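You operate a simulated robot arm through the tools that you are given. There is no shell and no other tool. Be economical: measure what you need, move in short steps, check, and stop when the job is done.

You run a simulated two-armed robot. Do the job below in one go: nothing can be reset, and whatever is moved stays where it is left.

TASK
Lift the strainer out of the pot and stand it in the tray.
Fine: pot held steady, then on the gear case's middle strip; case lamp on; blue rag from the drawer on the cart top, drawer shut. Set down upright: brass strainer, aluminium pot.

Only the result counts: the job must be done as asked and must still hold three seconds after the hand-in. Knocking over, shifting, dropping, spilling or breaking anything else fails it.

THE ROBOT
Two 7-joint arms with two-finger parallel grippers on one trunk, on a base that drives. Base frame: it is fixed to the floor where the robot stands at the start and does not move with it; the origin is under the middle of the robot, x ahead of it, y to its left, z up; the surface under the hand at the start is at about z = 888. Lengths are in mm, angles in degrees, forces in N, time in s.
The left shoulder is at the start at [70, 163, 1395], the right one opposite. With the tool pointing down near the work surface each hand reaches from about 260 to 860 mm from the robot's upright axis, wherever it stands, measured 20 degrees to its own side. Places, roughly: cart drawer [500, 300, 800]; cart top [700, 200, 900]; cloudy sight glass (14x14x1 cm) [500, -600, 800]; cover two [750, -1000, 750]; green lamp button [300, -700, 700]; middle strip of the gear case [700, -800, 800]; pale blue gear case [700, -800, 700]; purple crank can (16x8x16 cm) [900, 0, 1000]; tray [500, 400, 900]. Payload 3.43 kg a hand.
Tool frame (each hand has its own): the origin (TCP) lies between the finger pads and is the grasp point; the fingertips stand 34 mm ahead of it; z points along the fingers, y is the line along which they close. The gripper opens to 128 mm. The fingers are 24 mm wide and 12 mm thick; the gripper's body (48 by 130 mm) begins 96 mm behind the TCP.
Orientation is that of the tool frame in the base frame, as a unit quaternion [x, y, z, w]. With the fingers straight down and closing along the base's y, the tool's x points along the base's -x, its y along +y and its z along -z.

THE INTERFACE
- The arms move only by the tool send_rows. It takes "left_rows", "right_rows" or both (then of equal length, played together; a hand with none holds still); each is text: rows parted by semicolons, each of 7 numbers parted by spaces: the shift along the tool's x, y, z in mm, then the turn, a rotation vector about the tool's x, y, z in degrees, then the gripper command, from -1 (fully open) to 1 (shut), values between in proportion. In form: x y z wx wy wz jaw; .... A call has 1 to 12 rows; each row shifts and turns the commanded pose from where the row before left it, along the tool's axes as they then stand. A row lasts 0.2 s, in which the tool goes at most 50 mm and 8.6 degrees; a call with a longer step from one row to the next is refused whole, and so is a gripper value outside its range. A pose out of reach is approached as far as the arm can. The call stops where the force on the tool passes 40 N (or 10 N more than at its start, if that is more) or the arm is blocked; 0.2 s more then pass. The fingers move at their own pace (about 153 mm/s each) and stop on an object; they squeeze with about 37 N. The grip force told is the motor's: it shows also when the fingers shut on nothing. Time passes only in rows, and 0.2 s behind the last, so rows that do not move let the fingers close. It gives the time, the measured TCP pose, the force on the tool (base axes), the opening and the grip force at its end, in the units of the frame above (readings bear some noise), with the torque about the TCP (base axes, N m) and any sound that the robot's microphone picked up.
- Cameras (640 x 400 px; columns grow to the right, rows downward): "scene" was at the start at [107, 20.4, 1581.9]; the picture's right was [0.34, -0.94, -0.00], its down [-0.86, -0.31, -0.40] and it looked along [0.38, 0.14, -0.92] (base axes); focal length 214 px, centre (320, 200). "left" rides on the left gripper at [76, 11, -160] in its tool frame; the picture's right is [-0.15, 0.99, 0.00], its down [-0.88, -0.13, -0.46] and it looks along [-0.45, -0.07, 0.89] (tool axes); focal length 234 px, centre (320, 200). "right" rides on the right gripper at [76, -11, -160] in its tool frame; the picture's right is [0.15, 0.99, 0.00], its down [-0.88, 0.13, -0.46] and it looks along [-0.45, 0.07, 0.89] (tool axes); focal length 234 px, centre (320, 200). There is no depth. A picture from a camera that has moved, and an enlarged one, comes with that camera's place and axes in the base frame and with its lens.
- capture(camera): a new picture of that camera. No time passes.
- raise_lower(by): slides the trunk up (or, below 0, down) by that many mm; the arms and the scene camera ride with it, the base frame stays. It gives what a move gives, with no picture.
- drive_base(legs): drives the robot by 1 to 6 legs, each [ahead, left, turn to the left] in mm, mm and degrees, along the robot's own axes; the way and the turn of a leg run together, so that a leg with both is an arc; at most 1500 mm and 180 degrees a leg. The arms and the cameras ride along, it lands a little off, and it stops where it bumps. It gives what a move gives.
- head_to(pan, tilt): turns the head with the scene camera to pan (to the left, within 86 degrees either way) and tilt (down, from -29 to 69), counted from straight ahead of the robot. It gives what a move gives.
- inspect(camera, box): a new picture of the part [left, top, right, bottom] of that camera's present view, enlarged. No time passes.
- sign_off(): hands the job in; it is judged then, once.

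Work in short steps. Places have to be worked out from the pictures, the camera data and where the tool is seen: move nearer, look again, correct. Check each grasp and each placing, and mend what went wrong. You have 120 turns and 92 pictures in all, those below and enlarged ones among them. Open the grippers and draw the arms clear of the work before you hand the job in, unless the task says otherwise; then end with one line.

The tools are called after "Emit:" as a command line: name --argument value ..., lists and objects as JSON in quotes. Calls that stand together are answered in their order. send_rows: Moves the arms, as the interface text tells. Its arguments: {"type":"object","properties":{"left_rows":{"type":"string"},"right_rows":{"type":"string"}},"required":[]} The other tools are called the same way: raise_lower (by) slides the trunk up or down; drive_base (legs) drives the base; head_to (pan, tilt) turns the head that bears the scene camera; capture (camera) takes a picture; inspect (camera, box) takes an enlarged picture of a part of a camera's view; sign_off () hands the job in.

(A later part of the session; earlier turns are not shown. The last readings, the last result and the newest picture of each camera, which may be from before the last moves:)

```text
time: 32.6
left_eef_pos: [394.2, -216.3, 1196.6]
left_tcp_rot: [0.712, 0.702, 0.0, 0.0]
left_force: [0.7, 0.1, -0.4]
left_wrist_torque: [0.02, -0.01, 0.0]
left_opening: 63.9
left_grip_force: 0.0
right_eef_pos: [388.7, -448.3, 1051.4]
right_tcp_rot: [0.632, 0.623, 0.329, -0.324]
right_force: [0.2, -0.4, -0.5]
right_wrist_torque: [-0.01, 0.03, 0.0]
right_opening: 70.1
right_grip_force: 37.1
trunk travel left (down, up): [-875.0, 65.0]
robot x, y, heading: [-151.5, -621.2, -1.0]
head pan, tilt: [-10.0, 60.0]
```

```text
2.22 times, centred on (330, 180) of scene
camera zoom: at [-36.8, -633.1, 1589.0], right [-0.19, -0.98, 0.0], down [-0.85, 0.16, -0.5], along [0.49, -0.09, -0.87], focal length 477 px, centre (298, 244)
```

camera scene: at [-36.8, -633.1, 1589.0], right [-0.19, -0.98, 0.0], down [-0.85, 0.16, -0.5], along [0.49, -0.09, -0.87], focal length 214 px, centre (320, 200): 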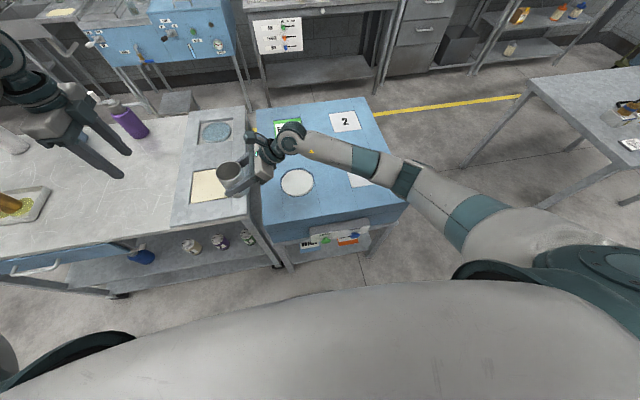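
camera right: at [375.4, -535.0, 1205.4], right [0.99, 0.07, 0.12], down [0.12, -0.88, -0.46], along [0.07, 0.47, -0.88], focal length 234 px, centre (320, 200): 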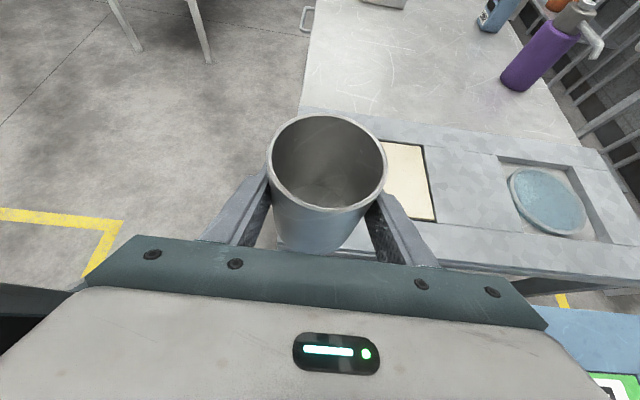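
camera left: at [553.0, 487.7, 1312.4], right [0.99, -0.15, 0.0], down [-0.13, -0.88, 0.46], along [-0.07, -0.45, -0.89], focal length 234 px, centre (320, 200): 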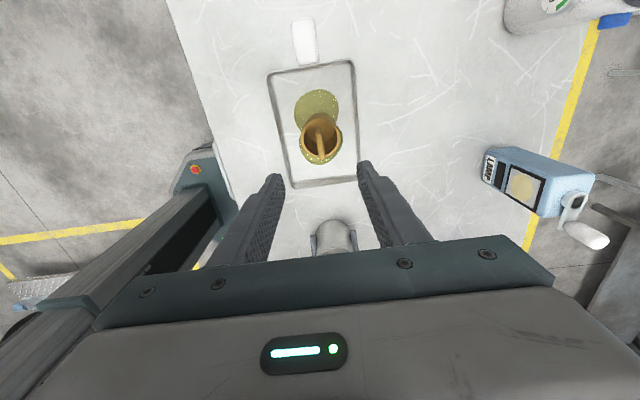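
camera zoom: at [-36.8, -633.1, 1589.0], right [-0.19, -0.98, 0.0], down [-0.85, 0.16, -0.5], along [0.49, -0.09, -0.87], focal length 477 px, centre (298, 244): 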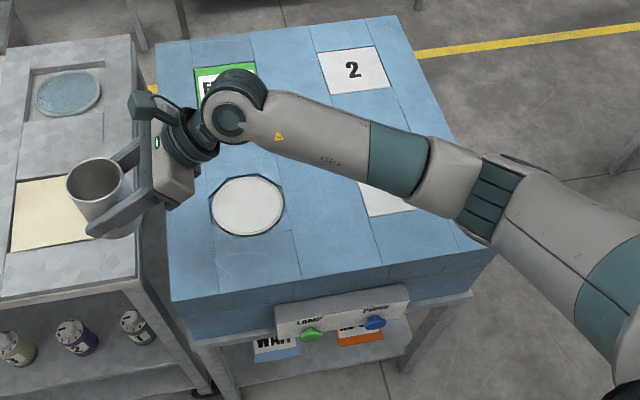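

Front panel has the green LAMP button (about (265, −711, 700)) and a blue PURGE knob beside it to avoid. I move the pot over the case's middle, still high, to unblock the view.

Emit:
send_rows --right_rows "-23.1 16.5 -33 0 0 0 1;-23.1 16.5 -33 0 0 0 1;-23.1 16.5 -33 0 0 0 1;-23.1 16.5 -33 0 0 0 1;-23.1 16.5 -33 0 0 0 1;-23.1 16.5 -33 0 0 0 1;-23.1 16.5 -33 0 0 0 1;-23.1 16.5 -33 0 0 0 1"

Emit:
capture --camera "right"

Emit:
inspect --camera "scene" --box '[230, 80, 430, 270]'

```text
time: 34.4
left_eef_pos: [394.0, -216.2, 1196.5]
left_tcp_rot: [0.712, 0.703, 0.0, 0.0]
left_force: [-0.1, -0.5, 0.3]
left_wrist_torque: [0.01, -0.01, 0.0]
left_opening: 64.1
left_grip_force: 0.0
right_eef_pos: [516.8, -773.3, 1051.6]
right_tcp_rot: [0.631, 0.623, 0.329, -0.325]
right_force: [-0.1, -0.2, -0.8]
right_wrist_torque: [-0.01, 0.0, 0.0]
right_opening: 70.0
right_grip_force: 37.3
trunk travel left (down, up): [-875.0, 65.0]
robot x, y, heading: [-154.7, -620.7, -0.6]
head pan, tilt: [-10.0, 60.0]
```

```text
55 pictures are left
camera right: at [503.2, -860.7, 1204.8], right [0.99, 0.07, 0.12], down [0.12, -0.88, -0.46], along [0.07, 0.47, -0.88], focal length 234 px, centre (320, 200)
```

right: 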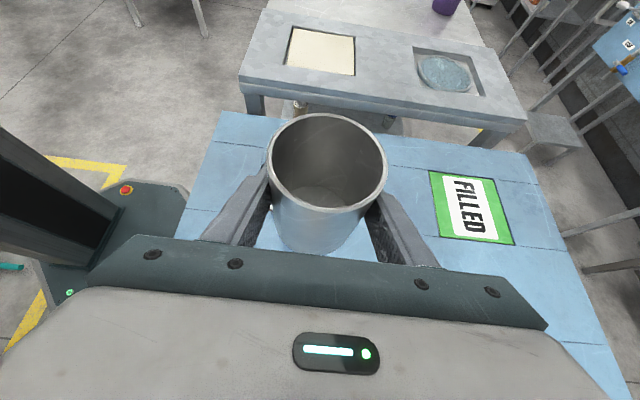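

```text
2.11 times, centred on (330, 175) of scene
camera zoom: at [-36.5, -634.7, 1588.9], right [-0.19, -0.98, 0.0], down [-0.85, 0.16, -0.5], along [0.49, -0.09, -0.87], focal length 452 px, centre (299, 253)
```

zoom: 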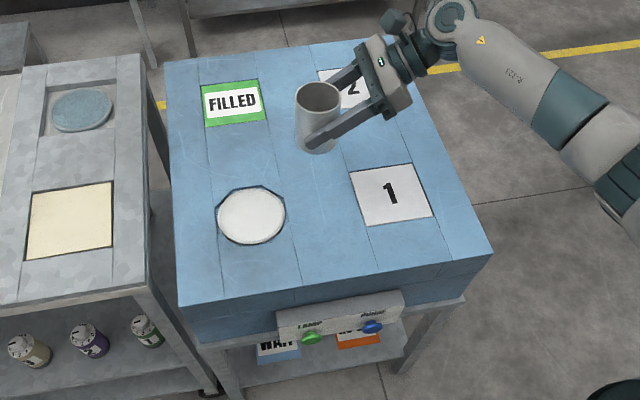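

The case top is at z ≈ 821 and the middle strip runs y −710…−860 (centre −785). I move the pot to about (600, −785), 25 mm above the surface.

Emit:
send_rows --right_rows "-27.8 16.6 16.5 0 0 0 1;-27.8 16.6 16.5 0 0 0 1;-27.8 16.6 16.5 0 0 0 1;-27.8 16.6 16.5 0 0 0 1;-27.8 16.6 16.5 0 0 0 1;0 0 0 0 0 0 1"

Emit:
inspect --camera "scene" --box '[230, 80, 430, 270]'

```text
time: 35.8
left_eef_pos: [392.9, -216.6, 1197.4]
left_tcp_rot: [0.711, 0.703, 0.0, -0.001]
left_force: [-0.4, -0.1, 0.2]
left_wrist_torque: [0.04, 0.01, 0.01]
left_opening: 64.1
left_grip_force: 0.0
right_eef_pos: [586.3, -784.6, 905.3]
right_tcp_rot: [0.631, 0.623, 0.329, -0.325]
right_force: [-0.3, 0.8, -1.1]
right_wrist_torque: [-0.01, -0.02, -0.02]
right_opening: 69.6
right_grip_force: 37.6
right hand out of reach, approached as far as the arm can: row 5
trunk travel left (down, up): [-875.0, 65.0]
robot x, y, heading: [-157.7, -618.5, -0.9]
head pan, tilt: [-10.0, 60.0]
```

```text
2.11 times, centred on (330, 175) of scene
camera zoom: at [-38.0, -635.9, 1589.1], right [-0.19, -0.98, 0.0], down [-0.85, 0.16, -0.5], along [0.49, -0.09, -0.87], focal length 452 px, centre (299, 253)
```

zoom: 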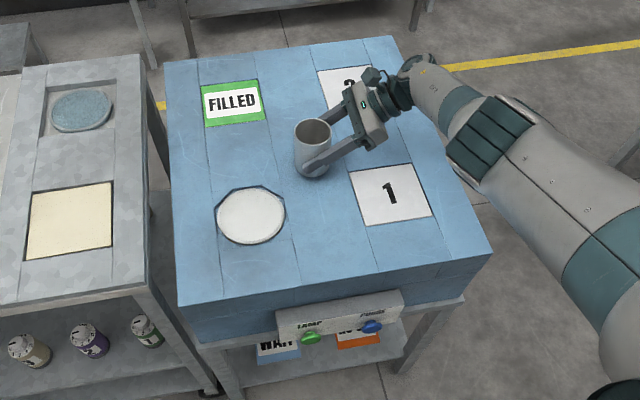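

At the reach limit; pulling back to x ≈ 530, where it's comfortable.

Emit:
send_rows --right_rows "0 -30 0 0 0 0 1;0 -30 0 0 0 0 1;0 0 0 0 0 0 1"

```text
time: 36.6
left_eef_pos: [396.1, -214.1, 1195.8]
left_tcp_rot: [0.711, 0.703, -0.001, 0.0]
left_force: [-0.8, -0.4, 0.0]
left_wrist_torque: [-0.02, 0.04, -0.02]
left_opening: 64.1
left_grip_force: 0.0
right_eef_pos: [527.7, -780.9, 902.3]
right_tcp_rot: [0.631, 0.623, 0.328, -0.325]
right_force: [-0.4, 0.5, -1.4]
right_wrist_torque: [-0.02, 0.0, 0.02]
right_opening: 69.9
right_grip_force: 36.9
trunk travel left (down, up): [-875.0, 65.0]
robot x, y, heading: [-155.4, -621.8, -0.5]
head pan, tilt: [-10.0, 60.0]
```

Descending 30 mm toward the strip.

Emit:
send_rows --right_rows "-8.2 0 5.7 0 0 0 1;-8.2 0 5.7 0 0 0 1;-8.2 0 5.7 0 0 0 1;0 0 0 0 0 0 1"

Emit:
inspect --camera "scene" --box '[260, 100, 400, 220]'

```text
time: 37.6
left_eef_pos: [390.8, -214.7, 1198.6]
left_tcp_rot: [0.711, 0.703, 0.0, 0.001]
left_force: [0.0, 0.3, 0.1]
left_wrist_torque: [-0.01, -0.01, -0.01]
left_opening: 64.1
left_grip_force: 0.0
right_eef_pos: [525.2, -779.8, 876.5]
right_tcp_rot: [0.63, 0.623, 0.33, -0.324]
right_force: [1.3, 0.3, 22.9]
right_wrist_torque: [0.25, 0.36, 0.03]
right_opening: 70.2
right_grip_force: 36.9
trunk travel left (down, up): [-875.0, 65.0]
robot x, y, heading: [-154.9, -620.0, -0.7]
head pan, tilt: [-10.0, 60.0]
```

```text
3.33 times, centred on (330, 160) of scene
camera zoom: at [-40.4, -632.8, 1589.4], right [-0.19, -0.98, 0.0], down [-0.85, 0.16, -0.5], along [0.49, -0.09, -0.86], focal length 715 px, centre (287, 333)
```

zoom: 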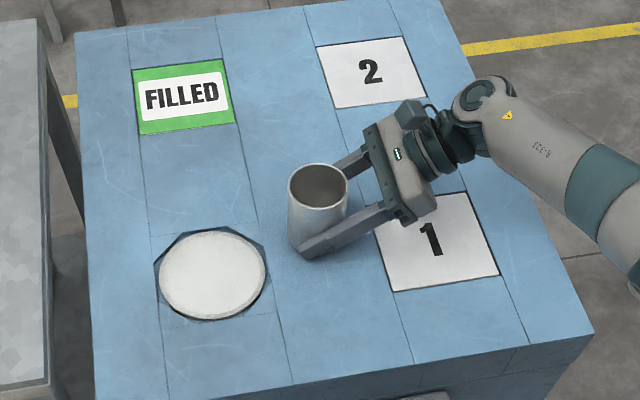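

Contact at TCP z ≈ 876 (23 N). Pot base lies inside the middle strip. Ease off 2 mm, then open slowly and check.

Emit:
send_rows --right_rows "1.6 0 -1.1 0 0 0 1;0.8 0 -0.6 0 0 0 1;0 0 0 0 0 0 1"

```text
time: 38.4
left_eef_pos: [392.4, -215.7, 1196.8]
left_tcp_rot: [0.711, 0.703, 0.0, 0.0]
left_force: [0.8, 0.8, 0.3]
left_wrist_torque: [-0.01, 0.0, 0.0]
left_opening: 63.8
left_grip_force: 0.1
right_eef_pos: [524.8, -780.4, 876.4]
right_tcp_rot: [0.632, 0.623, 0.329, -0.324]
right_force: [0.4, 4.3, 10.2]
right_wrist_torque: [0.48, -0.04, 0.01]
right_opening: 70.2
right_grip_force: 36.8
trunk travel left (down, up): [-875.0, 65.0]
robot x, y, heading: [-156.8, -626.1, -0.6]
head pan, tilt: [-10.0, 60.0]
```

Emit:
send_rows --right_rows "0.8 0 -0.6 0 0 0 1;0 0 0 0 0 0 0.1;0 0 0 0 0 0 -0.3;0 0 0 0 0 0 -0.7;0 0 0 0 0 0 -1;0 0 0 0 0 0 -1"

Emit:
capture --camera "right"

```text
time: 39.8
left_eef_pos: [394.1, -216.5, 1197.1]
left_tcp_rot: [0.712, 0.702, 0.0, 0.0]
left_force: [-0.1, -0.4, 0.5]
left_wrist_torque: [0.01, 0.0, 0.0]
left_opening: 63.9
left_grip_force: 0.0
right_eef_pos: [525.7, -781.5, 878.9]
right_tcp_rot: [0.632, 0.623, 0.329, -0.324]
right_force: [0.3, -0.2, 0.1]
right_wrist_torque: [0.02, -0.01, 0.0]
right_opening: 128.3
right_grip_force: 0.1
trunk travel left (down, up): [-875.0, 65.0]
robot x, y, heading: [-151.8, -619.2, -0.9]
head pan, tilt: [-10.0, 60.0]
```

```text
51 pictures are left
camera right: at [513.7, -869.6, 1032.1], right [0.99, 0.07, 0.12], down [0.12, -0.88, -0.46], along [0.07, 0.47, -0.88], focal length 234 px, centre (320, 200)
```

right: 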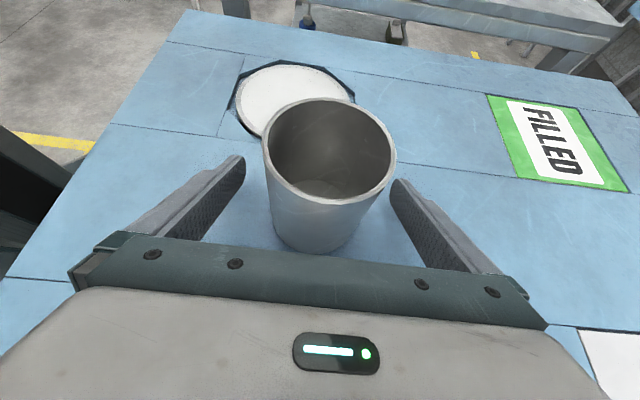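

Released, pot upright. Withdraw the right hand along its fingers, then raise it.

Emit:
send_rows --right_rows "0 0 -25 0 0 0 -1;0 0 -40 0 0 0 -1;0 0 -40 0 0 0 -1;0 0 -40 0 0 0 -1;24 0 -17 0 0 0 -1;24 0 -17 0 0 0 -1"

Emit:
capture --camera "scene"

Emit:
inspect --camera "scene" --box '[240, 160, 420, 290]'

```text
time: 41.2
left_eef_pos: [393.7, -215.5, 1197.1]
left_tcp_rot: [0.711, 0.703, 0.0, 0.0]
left_force: [0.1, 0.9, 0.2]
left_wrist_torque: [0.01, -0.01, -0.01]
left_opening: 63.7
left_grip_force: 0.0
right_eef_pos: [522.4, -901.6, 1020.7]
right_tcp_rot: [0.631, 0.623, 0.329, -0.324]
right_force: [-0.4, 1.3, -0.6]
right_wrist_torque: [0.03, -0.01, -0.02]
right_opening: 127.9
right_grip_force: 0.1
trunk travel left (down, up): [-875.0, 65.0]
robot x, y, heading: [-152.8, -622.5, -0.6]
head pan, tilt: [-10.0, 60.0]
```

```text
50 pictures are left
camera scene: at [-37.6, -633.4, 1589.0], right [-0.19, -0.98, 0.0], down [-0.85, 0.16, -0.5], along [0.49, -0.09, -0.87], focal length 214 px, centre (320, 200)
```

scene: 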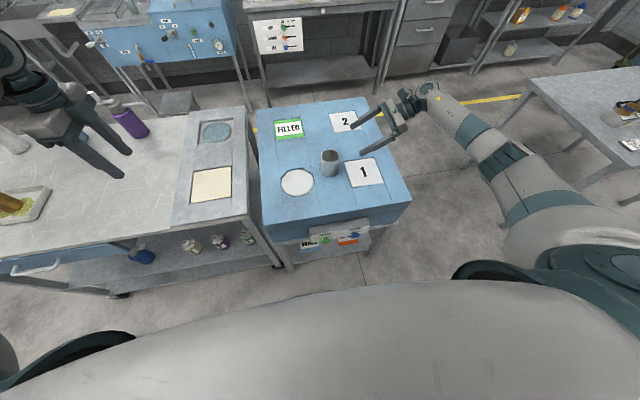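

```text
3.08 times, centred on (330, 225) of scene
camera zoom: at [-37.6, -633.4, 1589.0], right [-0.19, -0.98, 0.0], down [-0.85, 0.16, -0.5], along [0.49, -0.09, -0.87], focal length 660 px, centre (289, 123)
```

zoom: 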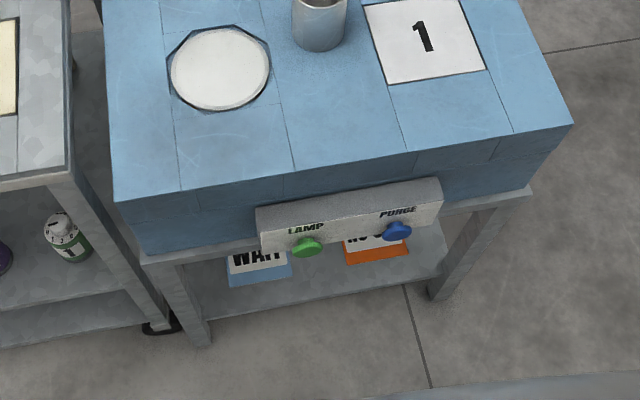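

Pot stands in the middle strip. For the lamp I'll press with closed right fingers from the front. First raise, un-tilt and un-yaw the right hand, then back up 100.

Emit:
send_rows --right_rows "33 0 -23 0 0 0 -1;33 0 -23 0 -8 0 -1;0 0 0 0 -8 0 -1;0 0 0 0 -8 0 -1;0 0 0 0 -8 0 0;0 0 0 0 -8 0 1;0 0 0 0 -8 0 1;0 0 0 0 -7 0 1;0 0 0 0 0 0 1"

Emit:
drive_base --legs '[[-100, 0, 0]]'

Emit:
send_rows --right_rows "0 0 0 0 0 -8.2 1;0 0 0 0 0 -8.2 1;0 0 0 0 0 -8.2 1;0 0 0 0 0 -8.2 1;0 0 0 0 0 -8.2 1;0 0 0 0 0 -8.2 1;0 0 0 0 0 -8.2 1;0 0 0 0 0 -8.2 1;0 0 0 0 0 -8.2 1;0 0 0 0 0 -8.2 1;0 0 0 0 0 -8 1;0 0 0 0 0 0 1"

```text
time: 43.2
left_eef_pos: [394.3, -216.6, 1197.4]
left_tcp_rot: [0.711, 0.703, 0.0, 0.0]
left_force: [-0.4, -0.7, -0.3]
left_wrist_torque: [-0.01, 0.0, 0.02]
left_opening: 64.2
left_grip_force: 0.1
right_eef_pos: [524.3, -901.5, 1100.9]
right_tcp_rot: [0.712, 0.702, 0.0, -0.001]
right_force: [0.0, 0.4, -0.1]
right_wrist_torque: [0.02, -0.02, -0.03]
right_opening: 0.0
right_grip_force: 33.0
trunk travel left (down, up): [-875.0, 65.0]
robot x, y, heading: [-154.7, -619.6, -0.6]
head pan, tilt: [-10.0, 60.0]
```

```text
time: 44.4
left_eef_pos: [299.6, -214.8, 1195.5]
left_tcp_rot: [0.712, 0.702, 0.0, -0.001]
left_force: [0.8, 1.2, -0.1]
left_wrist_torque: [-0.02, -0.03, 0.0]
left_opening: 64.1
left_grip_force: 0.1
right_eef_pos: [428.2, -900.0, 1098.4]
right_tcp_rot: [0.712, 0.702, -0.001, 0.0]
right_force: [-0.4, 0.8, -0.8]
right_wrist_torque: [0.02, 0.02, 0.0]
right_opening: 0.3
right_grip_force: 33.6
trunk travel left (down, up): [-875.0, 65.0]
robot x, y, heading: [-251.4, -620.2, -1.0]
head pan, tilt: [-10.0, 60.0]
```

```text
time: 47.0
left_eef_pos: [296.8, -215.1, 1196.5]
left_tcp_rot: [0.712, 0.702, 0.0, 0.0]
left_force: [-0.7, 0.5, -0.1]
left_wrist_torque: [0.03, 0.0, 0.0]
left_opening: 63.9
left_grip_force: 0.0
right_eef_pos: [426.7, -900.3, 1100.5]
right_tcp_rot: [0.006, 1.0, 0.0, 0.0]
right_force: [-0.3, 0.2, -0.5]
right_wrist_torque: [-0.03, 0.03, -0.02]
right_opening: 0.1
right_grip_force: 33.1
trunk travel left (down, up): [-875.0, 65.0]
robot x, y, heading: [-250.2, -619.9, -1.0]
head pan, tilt: [-10.0, 60.0]
```

Right hand to in front of the panel, then pitch it forward 40° so its camera sees the button.

Emit:
send_rows --right_rows "37 23 0 0 0 0 1;37 23 0 0 0 0 1;37 23 0 0 0 0 1;37 23 0 0 0 0 1;37 23 0 0 0 0 1;37 23 0 0 0 0 1;37 23 0 0 0 0 1;37 23 0 0 0 0 1"

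Emit:
send_rows --right_rows "0 0 45 0 0 0 1;0 0 45 0 -8 0 1;0 0 45 0 -8 0 1;0 0 45 0 -8 0 1;0 0 40 0 -8 0 1;0 0 0 0 -8 0 1"

Emit:
capture --camera "right"

```text
time: 48.8
left_eef_pos: [296.8, -213.1, 1196.6]
left_tcp_rot: [0.711, 0.703, 0.0, 0.001]
left_force: [-0.3, -0.2, 0.5]
left_wrist_torque: [-0.01, 0.02, 0.0]
left_opening: 63.8
left_grip_force: 0.1
right_eef_pos: [132.3, -709.6, 1102.6]
right_tcp_rot: [0.008, 1.0, -0.001, 0.0]
right_force: [-0.5, 0.5, -0.1]
right_wrist_torque: [0.01, 0.0, -0.01]
right_opening: 0.2
right_grip_force: 33.0
trunk travel left (down, up): [-875.0, 65.0]
robot x, y, heading: [-250.0, -621.1, -0.9]
head pan, tilt: [-10.0, 60.0]
```

```text
time: 50.2
left_eef_pos: [298.4, -208.3, 1192.5]
left_tcp_rot: [0.712, 0.702, -0.002, 0.001]
left_force: [0.4, 2.0, -0.5]
left_wrist_torque: [-0.05, 0.02, -0.01]
left_opening: 64.2
left_grip_force: 0.0
right_eef_pos: [170.6, -705.0, 887.0]
right_tcp_rot: [0.008, 0.941, -0.006, 0.339]
right_force: [0.5, 0.0, 0.1]
right_wrist_torque: [-0.01, 0.02, -0.03]
right_opening: 0.0
right_grip_force: 33.2
trunk travel left (down, up): [-875.0, 65.0]
robot x, y, heading: [-251.7, -618.0, -0.7]
head pan, tilt: [-10.0, 60.0]
```

```text
48 pictures are left
camera right: at [10.5, -713.2, 961.3], right [-0.09, 0.99, -0.1], down [0.39, 0.13, 0.91], along [0.92, 0.05, -0.4], focal length 234 px, centre (320, 200)
```

right: 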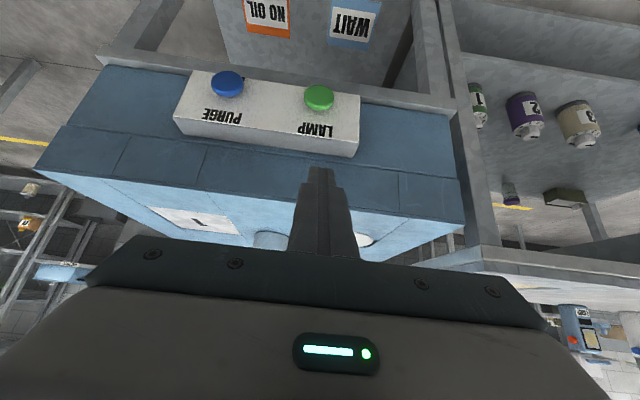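

Green LAMP button triangulates to about (266, −714, 690), PURGE is ~125 mm to its right. I pitch the hand to 65° and bring the closed tips to about 40 mm in front of it.

Emit:
send_rows --right_rows "0 0 0 0 -8.3 0 1;0 0 0 0 -8.3 0 1;0 0 0 0 -8.4 0 1;27.7 -1.8 19.1 0 0 0 1;27.7 -1.8 19.1 0 0 0 1;27.7 -1.8 19.1 0 0 0 1;27.7 -1.8 19.1 0 0 0 1;27.7 -1.8 19.1 0 0 0 1;0 0 0 0 0 0 1"

Emit:
capture --camera "right"

Emit:
inspect --camera "scene" --box '[240, 150, 440, 300]'

```text
time: 52.2
left_eef_pos: [297.4, -214.7, 1196.9]
left_tcp_rot: [0.712, 0.702, 0.001, 0.0]
left_force: [0.0, -0.4, -0.3]
left_wrist_torque: [0.01, 0.0, -0.04]
left_opening: 64.2
left_grip_force: 0.1
right_eef_pos: [232.3, -549.3, 866.8]
right_tcp_rot: [0.01, 0.847, -0.009, 0.532]
right_force: [0.0, -0.9, 0.6]
right_wrist_torque: [0.01, -0.05, 0.02]
right_opening: 0.0
right_grip_force: 33.0
right hand out of reach, approached as far as the arm can: row 1, 2, 3, 4, 5, 6, 7, 8
trunk travel left (down, up): [-875.0, 65.0]
robot x, y, heading: [-251.4, -619.0, -0.7]
head pan, tilt: [-10.0, 60.0]
```

```text
47 pictures are left
camera right: at [55.3, -557.0, 866.9], right [-0.04, 0.99, -0.14], down [-0.03, 0.14, 0.99], along [1.0, 0.04, 0.02], focal length 234 px, centre (320, 200)
```

right: 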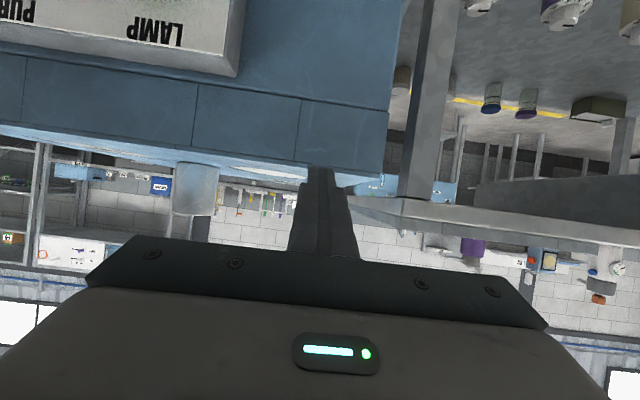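

```text
2.67 times, centred on (340, 225) of scene
camera zoom: at [-134.9, -633.0, 1589.0], right [-0.19, -0.98, 0.0], down [-0.85, 0.16, -0.5], along [0.49, -0.09, -0.87], focal length 572 px, centre (267, 133)
```

zoom: 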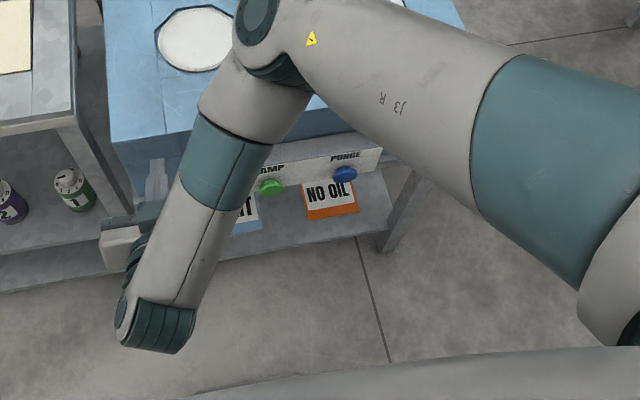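

The arm folded awkwardly (out of reach). I check the pot's surroundings before undoing this.

Emit:
capture --camera "scene"

Emit:
capture --camera "left"

```text
45 pictures are left
camera scene: at [-134.9, -633.0, 1589.0], right [-0.19, -0.98, 0.0], down [-0.85, 0.16, -0.5], along [0.49, -0.09, -0.87], focal length 214 px, centre (320, 200)
```

scene: 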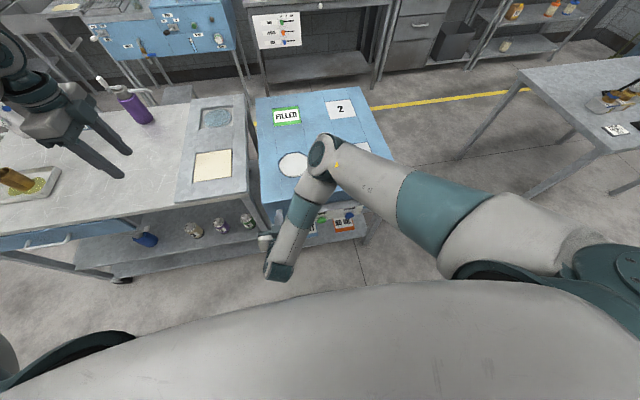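

```text
44 pictures are left
camera left: at [309.4, -139.8, 1356.6], right [0.99, -0.16, 0.0], down [-0.14, -0.88, 0.46], along [-0.07, -0.45, -0.89], focal length 234 px, centre (320, 200)
```

left: 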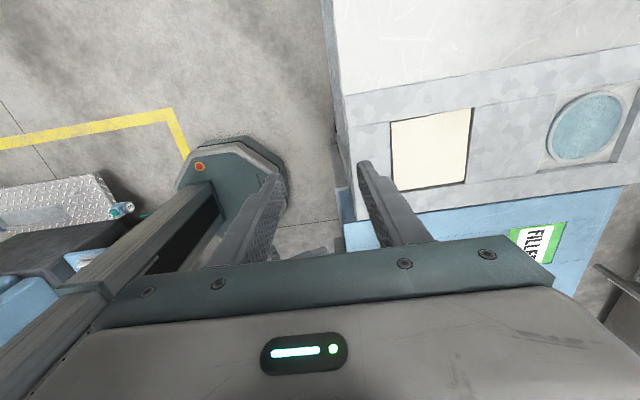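

No contact; the pot is visible upright. Reversing the move.

Emit:
send_rows --right_rows "-27.7 1.8 -19.1 0 0 0 1;-27.7 1.8 -19.1 0 0 0 1;-27.7 1.8 -19.1 0 0 0 1;-27.7 1.8 -19.1 0 0 0 1;-27.7 1.8 -19.1 0 0 0 1;0 0 0 0 8.3 0 1;0 0 0 0 8.3 0 1;0 0 0 0 8.4 0 1;0 0 0 0 8 0 1;0 0 0 0 8 0 1;0 0 0 0 0 0 1"

```text
time: 54.6
left_eef_pos: [296.7, -215.0, 1197.0]
left_tcp_rot: [0.712, 0.702, 0.001, -0.001]
left_force: [0.5, 0.7, -0.6]
left_wrist_torque: [0.0, -0.02, 0.0]
left_opening: 64.0
left_grip_force: 0.1
right_eef_pos: [203.0, -541.2, 1031.0]
right_tcp_rot: [0.007, 0.978, -0.001, 0.207]
right_force: [-0.6, 0.6, 0.2]
right_wrist_torque: [-0.02, 0.0, 0.01]
right_opening: 0.0
right_grip_force: 32.9
trunk travel left (down, up): [-875.0, 65.0]
robot x, y, heading: [-254.1, -619.3, -0.7]
head pan, tilt: [-10.0, 60.0]
```

The hand is back up. I'll back up 150 and lower the trunk 400 so the arm can point forward comfortably at button height.

Emit:
drive_base --legs '[[-150, 0, 0.7]]'

Emit:
raise_lower --by -400

Emit:
head_to --pan -5 --tilt 40

Emit:
capture --camera "scene"

```text
time: 55.8
left_eef_pos: [184.9, -210.9, 1197.0]
left_tcp_rot: [0.71, 0.705, 0.0, -0.001]
left_force: [0.3, 0.1, 0.8]
left_wrist_torque: [0.0, -0.03, -0.01]
left_opening: 64.1
left_grip_force: 0.1
right_eef_pos: [94.4, -537.6, 1029.8]
right_tcp_rot: [0.004, 0.978, 0.0, 0.208]
right_force: [-0.1, -0.4, 0.5]
right_wrist_torque: [-0.03, -0.01, 0.02]
right_opening: 0.0
right_grip_force: 33.2
trunk travel left (down, up): [-875.0, 65.0]
robot x, y, heading: [-359.3, -618.5, -0.6]
head pan, tilt: [-10.0, 60.0]
stopped in leg 1: the robot was blocked; the commanded pose is now the measured one
```

```text
time: 59.6
left_eef_pos: [185.0, -210.1, 797.5]
left_tcp_rot: [0.709, 0.705, 0.001, 0.0]
left_force: [-0.2, -0.6, 0.1]
left_wrist_torque: [0.0, 0.0, -0.01]
left_opening: 64.0
left_grip_force: 0.1
right_eef_pos: [93.8, -537.5, 631.2]
right_tcp_rot: [0.005, 0.978, -0.001, 0.209]
right_force: [-0.5, -0.2, 0.4]
right_wrist_torque: [0.02, 0.0, -0.01]
right_opening: 0.0
right_grip_force: 32.7
trunk travel left (down, up): [-475.0, 465.0]
robot x, y, heading: [-362.9, -616.9, -0.5]
head pan, tilt: [-10.0, 60.0]
```

```text
time: 60.5
left_eef_pos: [184.9, -211.3, 796.0]
left_tcp_rot: [0.71, 0.705, 0.0, 0.001]
left_force: [-0.5, -0.2, 0.1]
left_wrist_torque: [0.0, 0.01, 0.0]
left_opening: 63.8
left_grip_force: 0.0
right_eef_pos: [94.1, -537.3, 630.9]
right_tcp_rot: [0.004, 0.978, 0.0, 0.208]
right_force: [0.1, 0.5, 0.4]
right_wrist_torque: [0.0, 0.0, -0.01]
right_opening: 0.3
right_grip_force: 32.6
trunk travel left (down, up): [-475.0, 465.0]
robot x, y, heading: [-360.7, -616.7, -0.8]
head pan, tilt: [-5.0, 40.0]
```

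```text
43 pictures are left
camera scene: at [-225.7, -626.6, 1215.7], right [-0.1, -1.0, 0.0], down [-0.64, 0.06, -0.77], along [0.76, -0.07, -0.64], focal length 214 px, centre (320, 200)
```

scene: 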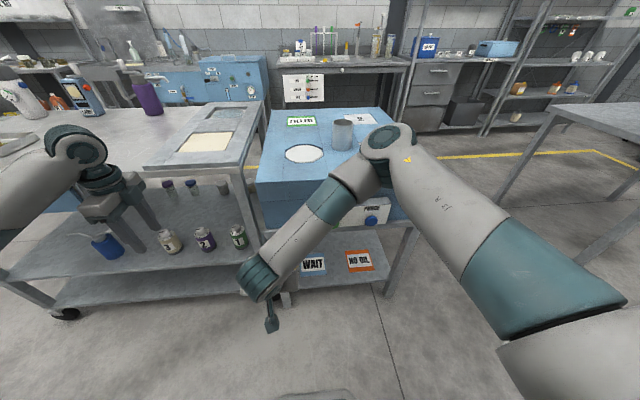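

The robot bumped lightly behind at x −360; I'll not back further. Pitch the right hand up to point forward and see whether it's reachable now.

Emit:
send_rows --right_rows "0 -30 -15 0 -8 0 1;0 -30 -15 0 -8 0 1;0 -30 -15 0 -8 0 1;0 -30 0 0 -8 0 1;0 -30 0 0 -8 0 1;0 -27 0 0 -4 0 1"

```text
time: 61.9
left_eef_pos: [184.4, -213.0, 797.3]
left_tcp_rot: [0.71, 0.704, -0.001, -0.001]
left_force: [1.1, 0.6, -0.1]
left_wrist_torque: [0.01, -0.01, -0.02]
left_opening: 63.8
left_grip_force: 0.1
right_eef_pos: [110.8, -671.5, 698.4]
right_tcp_rot: [0.005, 0.831, -0.003, 0.556]
right_force: [0.4, -0.4, 1.2]
right_wrist_torque: [0.02, 0.01, 0.02]
right_opening: 0.0
right_grip_force: 33.7
right hand out of reach, approached as far as the arm can: row 5, 6
trunk travel left (down, up): [-475.0, 465.0]
robot x, y, heading: [-359.9, -618.4, -0.4]
head pan, tilt: [-5.0, 40.0]
```

Good: pitched 67°. Now move forward to stand off the button.

Emit:
send_rows --right_rows "-18.3 -14.3 24.2 0 0 0 1;-18.3 -14.3 24.2 0 0 0 1;-18.3 -14.3 24.2 0 0 0 1;0 0 0 0 0 0 1"

Emit:
capture --camera "right"

Emit:
inspect --camera "scene" --box '[240, 100, 440, 300]'

```text
time: 62.9
left_eef_pos: [184.2, -210.8, 796.7]
left_tcp_rot: [0.709, 0.705, 0.0, 0.0]
left_force: [-0.4, -0.2, -0.6]
left_wrist_torque: [0.01, 0.06, -0.01]
left_opening: 64.0
left_grip_force: 0.2
right_eef_pos: [196.0, -713.2, 723.3]
right_tcp_rot: [0.003, 0.829, -0.003, 0.559]
right_force: [-0.4, 0.0, 0.4]
right_wrist_torque: [0.01, 0.0, -0.01]
right_opening: 0.0
right_grip_force: 33.1
trunk travel left (down, up): [-475.0, 465.0]
robot x, y, heading: [-359.8, -616.0, -0.5]
head pan, tilt: [-5.0, 40.0]
```

```text
42 pictures are left
camera right: at [20.8, -723.0, 712.9], right [-0.05, 0.99, -0.14], down [-0.09, 0.13, 0.99], along [0.99, 0.06, 0.08], focal length 234 px, centre (320, 200)
```

right: 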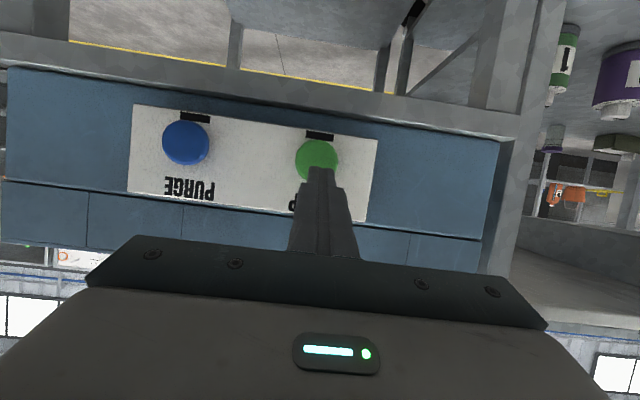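

```text
2.00 times, centred on (340, 200) of scene
camera zoom: at [-225.7, -625.9, 1215.7], right [-0.09, -1.0, 0.0], down [-0.64, 0.06, -0.77], along [0.76, -0.07, -0.64], focal length 429 px, centre (280, 200)
```

zoom: 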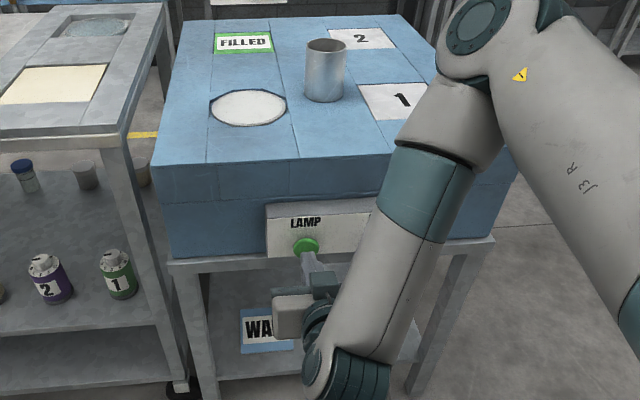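

Button facing −x at about (268, −715, 689); tips are at (228, −713, 710), and advancing along the fingers meets it. Pressing in small steps.

Emit:
send_rows --right_rows "2 -1 10 0 0 0 1;2 -1 10 0 0 0 1;0 0 8 0 0 0 1;0 0 4 0 0 0 1;0 0 4 0 0 0 1;0 0 4 0 0 0 1;0 0 3 0 0 0 1;0 0 3 0 0 0 1"

Emit:
inspect --camera "right" --box '[240, 100, 400, 220]'

```text
time: 64.5
left_eef_pos: [183.5, -211.6, 797.3]
left_tcp_rot: [0.71, 0.704, 0.0, 0.0]
left_force: [-0.2, -0.1, 0.5]
left_wrist_torque: [0.0, 0.04, -0.03]
left_opening: 64.0
left_grip_force: 0.1
right_eef_pos: [227.5, -710.0, 706.8]
right_tcp_rot: [0.004, 0.833, -0.005, 0.554]
right_force: [-21.9, -0.8, 6.6]
right_wrist_torque: [0.07, -0.15, -0.06]
right_opening: 0.0
right_grip_force: 33.5
right hand out of reach, approached as far as the arm can: row 3, 6
trunk travel left (down, up): [-475.0, 465.0]
robot x, y, heading: [-366.0, -621.4, -0.4]
head pan, tilt: [-5.0, 40.0]
heard: click
stopped in row 8 (right hand): the force on the tool passed its limit at 44 N (the readings are from after the stop); the commanded pose is now the measured one
```

```text
3.33 times, centred on (320, 160) of right
camera zoom: at [51.2, -719.7, 698.2], right [-0.04, 0.99, -0.14], down [-0.08, 0.13, 0.99], along [1.0, 0.05, 0.07], focal length 781 px, centre (320, 333)
```

zoom: 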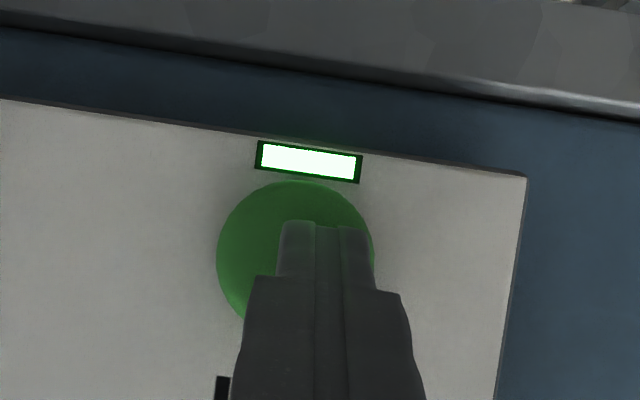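

The click came and the lamp indicator lit. Withdraw and verify it stays on.

Emit:
send_rows --right_rows "0 0 -15 0 0 0 1;0 0 -25 0 0 0 1;0 0 -30 0 0 0 1;0 0 -20 0 0 0 1;0 0 0 0 0 0 1"

Emit:
capture --camera "right"

```text
time: 65.7
left_eef_pos: [185.0, -212.4, 798.0]
left_tcp_rot: [0.71, 0.704, 0.0, 0.0]
left_force: [0.8, -0.1, 0.2]
left_wrist_torque: [-0.02, 0.0, 0.01]
left_opening: 63.9
left_grip_force: 0.0
right_eef_pos: [146.9, -710.3, 740.5]
right_tcp_rot: [0.005, 0.832, -0.005, 0.555]
right_force: [-0.2, -0.3, -0.6]
right_wrist_torque: [-0.01, 0.03, -0.03]
right_opening: 0.2
right_grip_force: 32.9
trunk travel left (down, up): [-475.0, 465.0]
robot x, y, heading: [-367.5, -621.1, -0.5]
head pan, tilt: [-5.0, 40.0]
```

```text
39 pictures are left
camera right: at [-29.2, -718.8, 731.9], right [-0.04, 0.99, -0.14], down [-0.08, 0.13, 0.99], along [1.0, 0.05, 0.07], focal length 234 px, centre (320, 200)
```

right: 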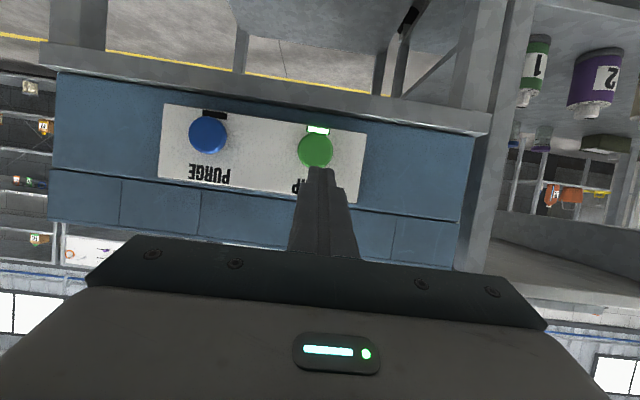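

Lamp stays on. Raise the trunk back up and slide left 720 to face the drawer.

Emit:
raise_lower --by 300

Emit:
drive_base --legs '[[0, 720, 0.5]]'

Emit:
head_to --pan 10 --tilt 45

Emit:
capture --camera "scene"

```text
time: 68.7
left_eef_pos: [183.8, -212.4, 1096.9]
left_tcp_rot: [0.71, 0.704, -0.001, 0.0]
left_force: [0.0, 0.7, 0.9]
left_wrist_torque: [0.0, 0.01, -0.01]
left_opening: 63.8
left_grip_force: 0.0
right_eef_pos: [148.3, -709.5, 1040.0]
right_tcp_rot: [0.006, 0.832, -0.006, 0.555]
right_force: [-0.1, 0.3, 0.1]
right_wrist_torque: [-0.02, 0.01, -0.01]
right_opening: 0.0
right_grip_force: 33.0
trunk travel left (down, up): [-775.0, 165.0]
robot x, y, heading: [-365.7, -617.3, -0.6]
head pan, tilt: [-5.0, 40.0]
```

```text
time: 72.6
left_eef_pos: [185.7, 513.6, 1096.6]
left_tcp_rot: [0.708, 0.706, -0.001, 0.0]
left_force: [-1.0, -0.3, -1.2]
left_wrist_torque: [-0.01, 0.0, 0.0]
left_opening: 64.2
left_grip_force: 0.0
right_eef_pos: [152.1, 16.4, 1040.9]
right_tcp_rot: [0.004, 0.832, -0.005, 0.555]
right_force: [-0.1, -0.3, -0.1]
right_wrist_torque: [-0.02, 0.02, 0.01]
right_opening: 0.1
right_grip_force: 33.0
trunk travel left (down, up): [-775.0, 165.0]
robot x, y, heading: [-358.4, 101.8, 0.1]
head pan, tilt: [-5.0, 40.0]
```

```text
time: 73.4
left_eef_pos: [186.4, 514.9, 1096.4]
left_tcp_rot: [0.708, 0.706, -0.001, 0.0]
left_force: [0.0, -0.9, 0.2]
left_wrist_torque: [0.0, -0.01, 0.01]
left_opening: 63.9
left_grip_force: 0.0
right_eef_pos: [151.5, 16.6, 1040.4]
right_tcp_rot: [0.002, 0.833, -0.004, 0.554]
right_force: [-0.7, 0.4, -0.1]
right_wrist_torque: [0.02, 0.0, 0.01]
right_opening: 0.3
right_grip_force: 33.3
trunk travel left (down, up): [-775.0, 165.0]
robot x, y, heading: [-356.7, 104.5, -0.4]
head pan, tilt: [10.0, 45.0]
```

```text
38 pictures are left
camera scene: at [-226.5, 118.7, 1508.5], right [0.17, -0.99, 0.0], down [-0.7, -0.12, -0.71], along [0.7, 0.12, -0.71], focal length 214 px, centre (320, 200)
```

scene: 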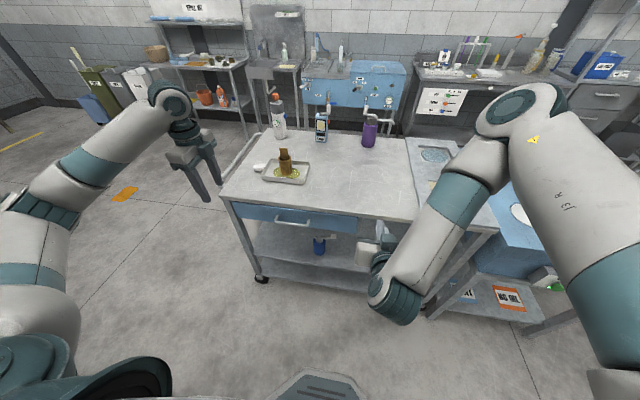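

The drawer handle is in view. Zooming on it.

Emit:
inspect --camera "scene" --box '[220, 180, 370, 290]'

```text
3.64 times, centred on (295, 235) of scene
camera zoom: at [-226.5, 118.7, 1508.5], right [0.17, -0.99, 0.0], down [-0.7, -0.12, -0.71], along [0.7, 0.12, -0.71], focal length 780 px, centre (411, 73)
```

zoom: 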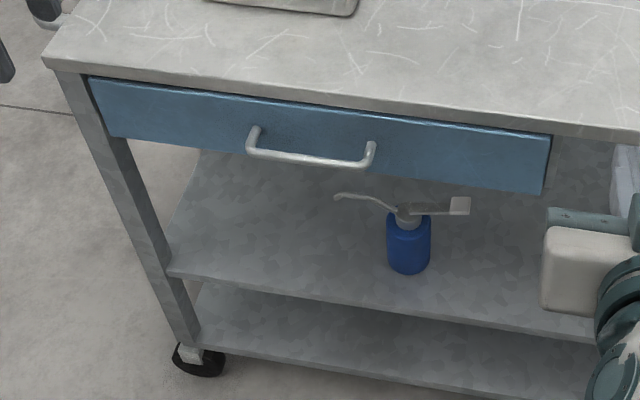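

Handle bar at about (305, 327, 810), running along y. I pitch the left hand 60° forward so it closes vertically on the bar, moving to y 327.

Emit:
send_rows --left_rows "-23.4 0 0 -7.5 0 0 -0.2;-23.4 0 0 -7.5 0 0 -0.2;-23.4 0 0 -7.5 0 0 -0.2;-23.4 0 0 -7.5 0 0 -0.2;-23.4 0 0 -7.5 0 0 -0.2;-23.4 0 0 -7.5 0 0 -0.2;-23.4 0 0 -7.5 0 0 -0.2;-23.4 0 0 -7.5 0 0 -0.2;0 0 0 0 0 0 -0.2"

Emit:
send_rows --left_rows "0 -31.6 29.6 0 0 0 -0.2;0 -31.6 29.6 0 0 0 -0.2;0 -31.6 29.6 0 0 0 -0.2;0 -31.6 29.6 0 0 0 -0.2;0 -31.6 25 0 0 0 -0.2;0 -31.6 20 0 0 0 -0.2;0 0 0 0 0 0 -0.2"

Emit:
capture --camera "left"

Emit:
inspect --camera "scene" --box '[220, 150, 400, 290]'

```text
time: 75.4
left_eef_pos: [215.6, 328.3, 1089.0]
left_tcp_rot: [0.612, 0.613, 0.352, 0.355]
left_force: [0.3, 0.2, 0.0]
left_wrist_torque: [-0.01, -0.03, -0.02]
left_opening: 76.7
left_grip_force: 0.0
left hand out of reach, approached as far as the arm can: row 7, 8
right_eef_pos: [151.0, 15.9, 1041.6]
right_tcp_rot: [0.003, 0.832, -0.004, 0.555]
right_force: [-0.1, 0.6, -0.4]
right_wrist_torque: [0.01, -0.03, 0.0]
right_opening: 0.0
right_grip_force: 33.5
trunk travel left (down, up): [-775.0, 165.0]
robot x, y, heading: [-361.1, 106.8, -0.3]
head pan, tilt: [10.0, 45.0]
```

```text
time: 77.0
left_eef_pos: [264.5, 329.8, 845.1]
left_tcp_rot: [0.613, 0.612, 0.354, 0.354]
left_force: [0.2, 0.0, 0.8]
left_wrist_torque: [-0.03, 0.01, -0.01]
left_opening: 76.7
left_grip_force: 0.1
right_eef_pos: [151.7, 15.4, 1041.4]
right_tcp_rot: [0.003, 0.832, -0.004, 0.555]
right_force: [0.8, -0.2, 0.5]
right_wrist_torque: [0.0, -0.02, -0.02]
right_opening: 0.0
right_grip_force: 33.2
trunk travel left (down, up): [-775.0, 165.0]
robot x, y, heading: [-356.9, 106.5, -0.5]
head pan, tilt: [10.0, 45.0]
```

```text
36 pictures are left
camera left: at [131.6, 405.2, 934.8], right [0.49, -0.15, 0.86], down [-0.46, -0.88, 0.12], along [0.74, -0.45, -0.5], focal length 234 px, centre (320, 200)
```

left: 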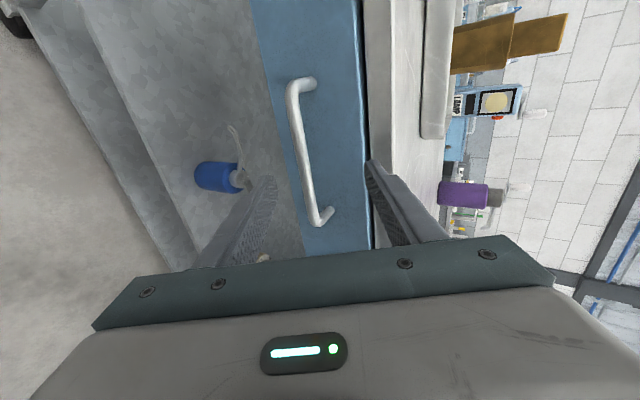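

```text
2.86 times, centred on (310, 220) of scene
camera zoom: at [-226.5, 118.3, 1508.5], right [0.17, -0.99, 0.0], down [-0.7, -0.12, -0.71], along [0.7, 0.12, -0.71], focal length 613 px, centre (349, 143)
```

zoom: 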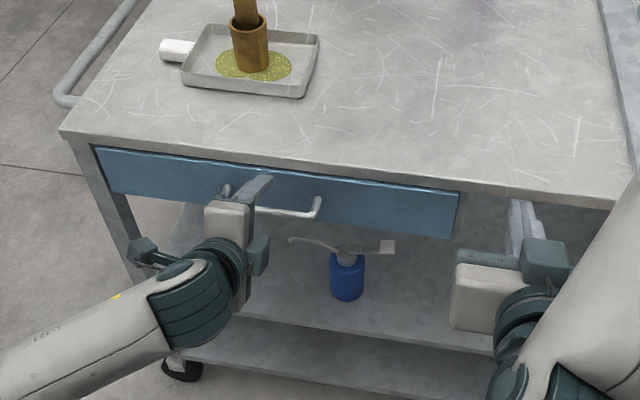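

Strainer still stands. Bar centre about (305, 340, 807). Narrow the jaw to 40 mm, shift down 13, and advance 32.

Emit:
send_rows --left_rows "0 -12.7 0 0 0 0 0.375;0 0 0 0 0 0 0.375;0 0 16 0 0 0 0.375;0 0 16 0 0 0 0.375;0 0 0 0 0 0 0.375"

Emit:
capture --camera "left"

```text
time: 78.2
left_eef_pos: [283.9, 329.6, 817.0]
left_tcp_rot: [0.612, 0.612, 0.353, 0.355]
left_force: [-1.2, 0.3, -0.5]
left_wrist_torque: [-0.01, -0.01, 0.01]
left_opening: 39.9
left_grip_force: 0.0
right_eef_pos: [152.0, 16.4, 1041.5]
right_tcp_rot: [0.003, 0.832, -0.004, 0.555]
right_force: [-0.6, 0.6, -1.1]
right_wrist_torque: [0.04, 0.04, -0.01]
right_opening: 0.0
right_grip_force: 33.2
trunk travel left (down, up): [-775.0, 165.0]
robot x, y, heading: [-359.6, 105.2, -0.3]
head pan, tilt: [10.0, 45.0]
```

```text
34 pictures are left
camera left: at [152.3, 404.8, 906.8], right [0.49, -0.15, 0.86], down [-0.46, -0.88, 0.12], along [0.74, -0.45, -0.5], focal length 234 px, centre (320, 200)
```

left: 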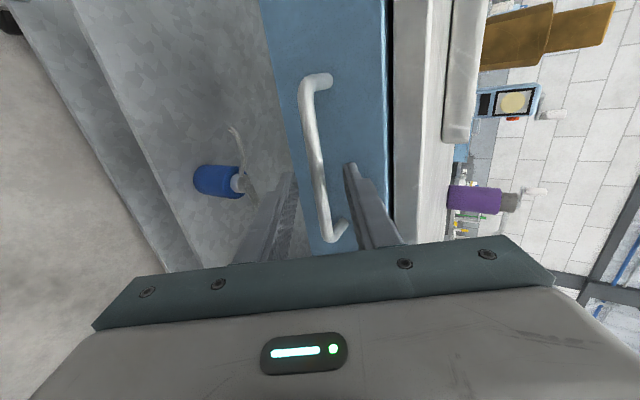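

The bar lies between the fingers. Advance 9 mm and close.

Emit:
send_rows --left_rows "0 0 9 0 0 0 0.375;0 0 0 0 0 0 0.7;0 0 0 0 0 0 1;0 0 0 0 0 0 1;0 0 0 0 0 0 1"

```text
time: 79.4
left_eef_pos: [293.4, 328.6, 812.3]
left_tcp_rot: [0.613, 0.612, 0.354, 0.353]
left_force: [-3.0, -1.1, -5.3]
left_wrist_torque: [0.62, 0.09, 0.26]
left_opening: 11.8
left_grip_force: 45.2
right_eef_pos: [152.9, 16.4, 1039.8]
right_tcp_rot: [0.003, 0.832, -0.004, 0.555]
right_force: [0.0, -0.6, 0.5]
right_wrist_torque: [0.02, 0.01, 0.0]
right_opening: 0.2
right_grip_force: 33.0
trunk travel left (down, up): [-775.0, 165.0]
robot x, y, heading: [-360.8, 101.2, -0.1]
head pan, tilt: [10.0, 45.0]
```

Bar gripped (11.8 mm). Pull straight back (−x) 120 mm.

Emit:
send_rows --left_rows "0 -5 -8.7 0 0 0 1;0 -10 -17.3 0 0 0 1;0 -10 -17.3 0 0 0 1;0 -10 -17.3 0 0 0 1;0 -10 -17.3 0 0 0 1;0 -10 -17.3 0 0 0 1;0 -5 -8.7 0 0 0 1"

Emit:
capture --camera "scene"

```text
time: 81.0
left_eef_pos: [171.0, 330.0, 812.2]
left_tcp_rot: [0.612, 0.613, 0.353, 0.353]
left_force: [-0.3, 9.0, -7.6]
left_wrist_torque: [-0.17, 0.13, -1.18]
left_opening: 11.8
left_grip_force: 44.9
right_eef_pos: [152.7, 17.9, 1040.4]
right_tcp_rot: [0.003, 0.832, -0.005, 0.555]
right_force: [0.4, 0.4, 0.9]
right_wrist_torque: [0.0, -0.01, -0.03]
right_opening: 0.1
right_grip_force: 32.2
trunk travel left (down, up): [-775.0, 165.0]
robot x, y, heading: [-359.2, 102.5, 0.0]
head pan, tilt: [10.0, 45.0]
```

```text
33 pictures are left
camera scene: at [-226.3, 120.2, 1508.4], right [0.17, -0.99, 0.0], down [-0.7, -0.12, -0.71], along [0.7, 0.12, -0.71], focal length 214 px, centre (320, 200)
```

scene: 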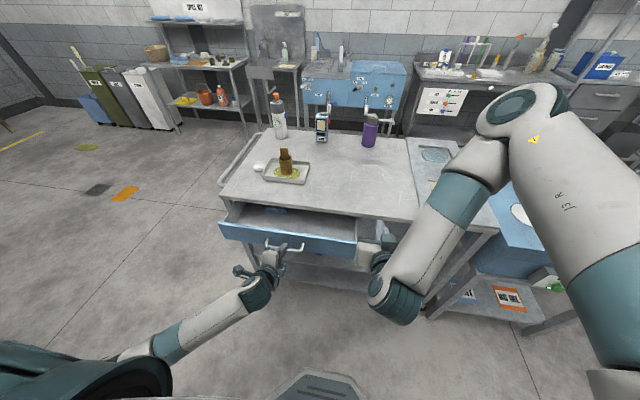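

The drawer slides; something blue shows inside. Pull another 70 mm.

Emit:
send_rows --left_rows "0 -10 -17.3 0 0 0 1;0 -10 -17.3 0 0 0 1;0 -10 -17.3 0 0 0 1;0 -5 -8.7 0 0 0 1"

Emit:
inspect --camera "scene" --box '[200, 140, 400, 290]'

```text
time: 82.0
left_eef_pos: [101.8, 327.6, 812.4]
left_tcp_rot: [0.613, 0.612, 0.352, 0.354]
left_force: [-1.5, 12.0, -5.9]
left_wrist_torque: [0.15, 0.14, -0.71]
left_opening: 11.5
left_grip_force: 45.0
right_eef_pos: [152.3, 18.7, 1040.6]
right_tcp_rot: [0.002, 0.831, -0.004, 0.556]
right_force: [0.1, -0.6, 0.5]
right_wrist_torque: [0.02, -0.04, 0.03]
right_opening: 0.0
right_grip_force: 32.9
trunk travel left (down, up): [-775.0, 165.0]
robot x, y, heading: [-357.7, 106.8, 0.1]
head pan, tilt: [10.0, 45.0]
```

```text
2.67 times, centred on (300, 215) of scene
camera zoom: at [-227.2, 120.6, 1508.5], right [0.17, -0.99, 0.0], down [-0.7, -0.12, -0.71], along [0.7, 0.12, -0.71], focal length 572 px, centre (373, 160)
```

zoom: 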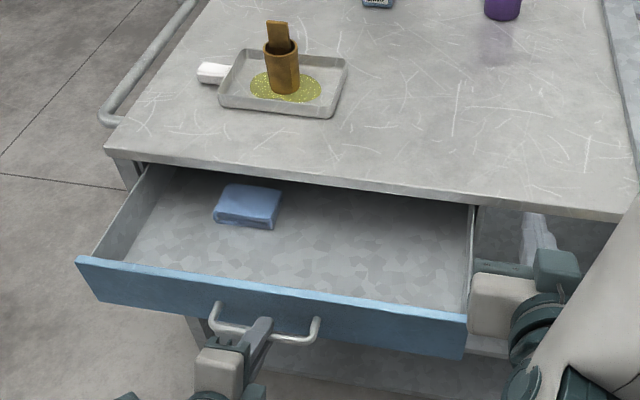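

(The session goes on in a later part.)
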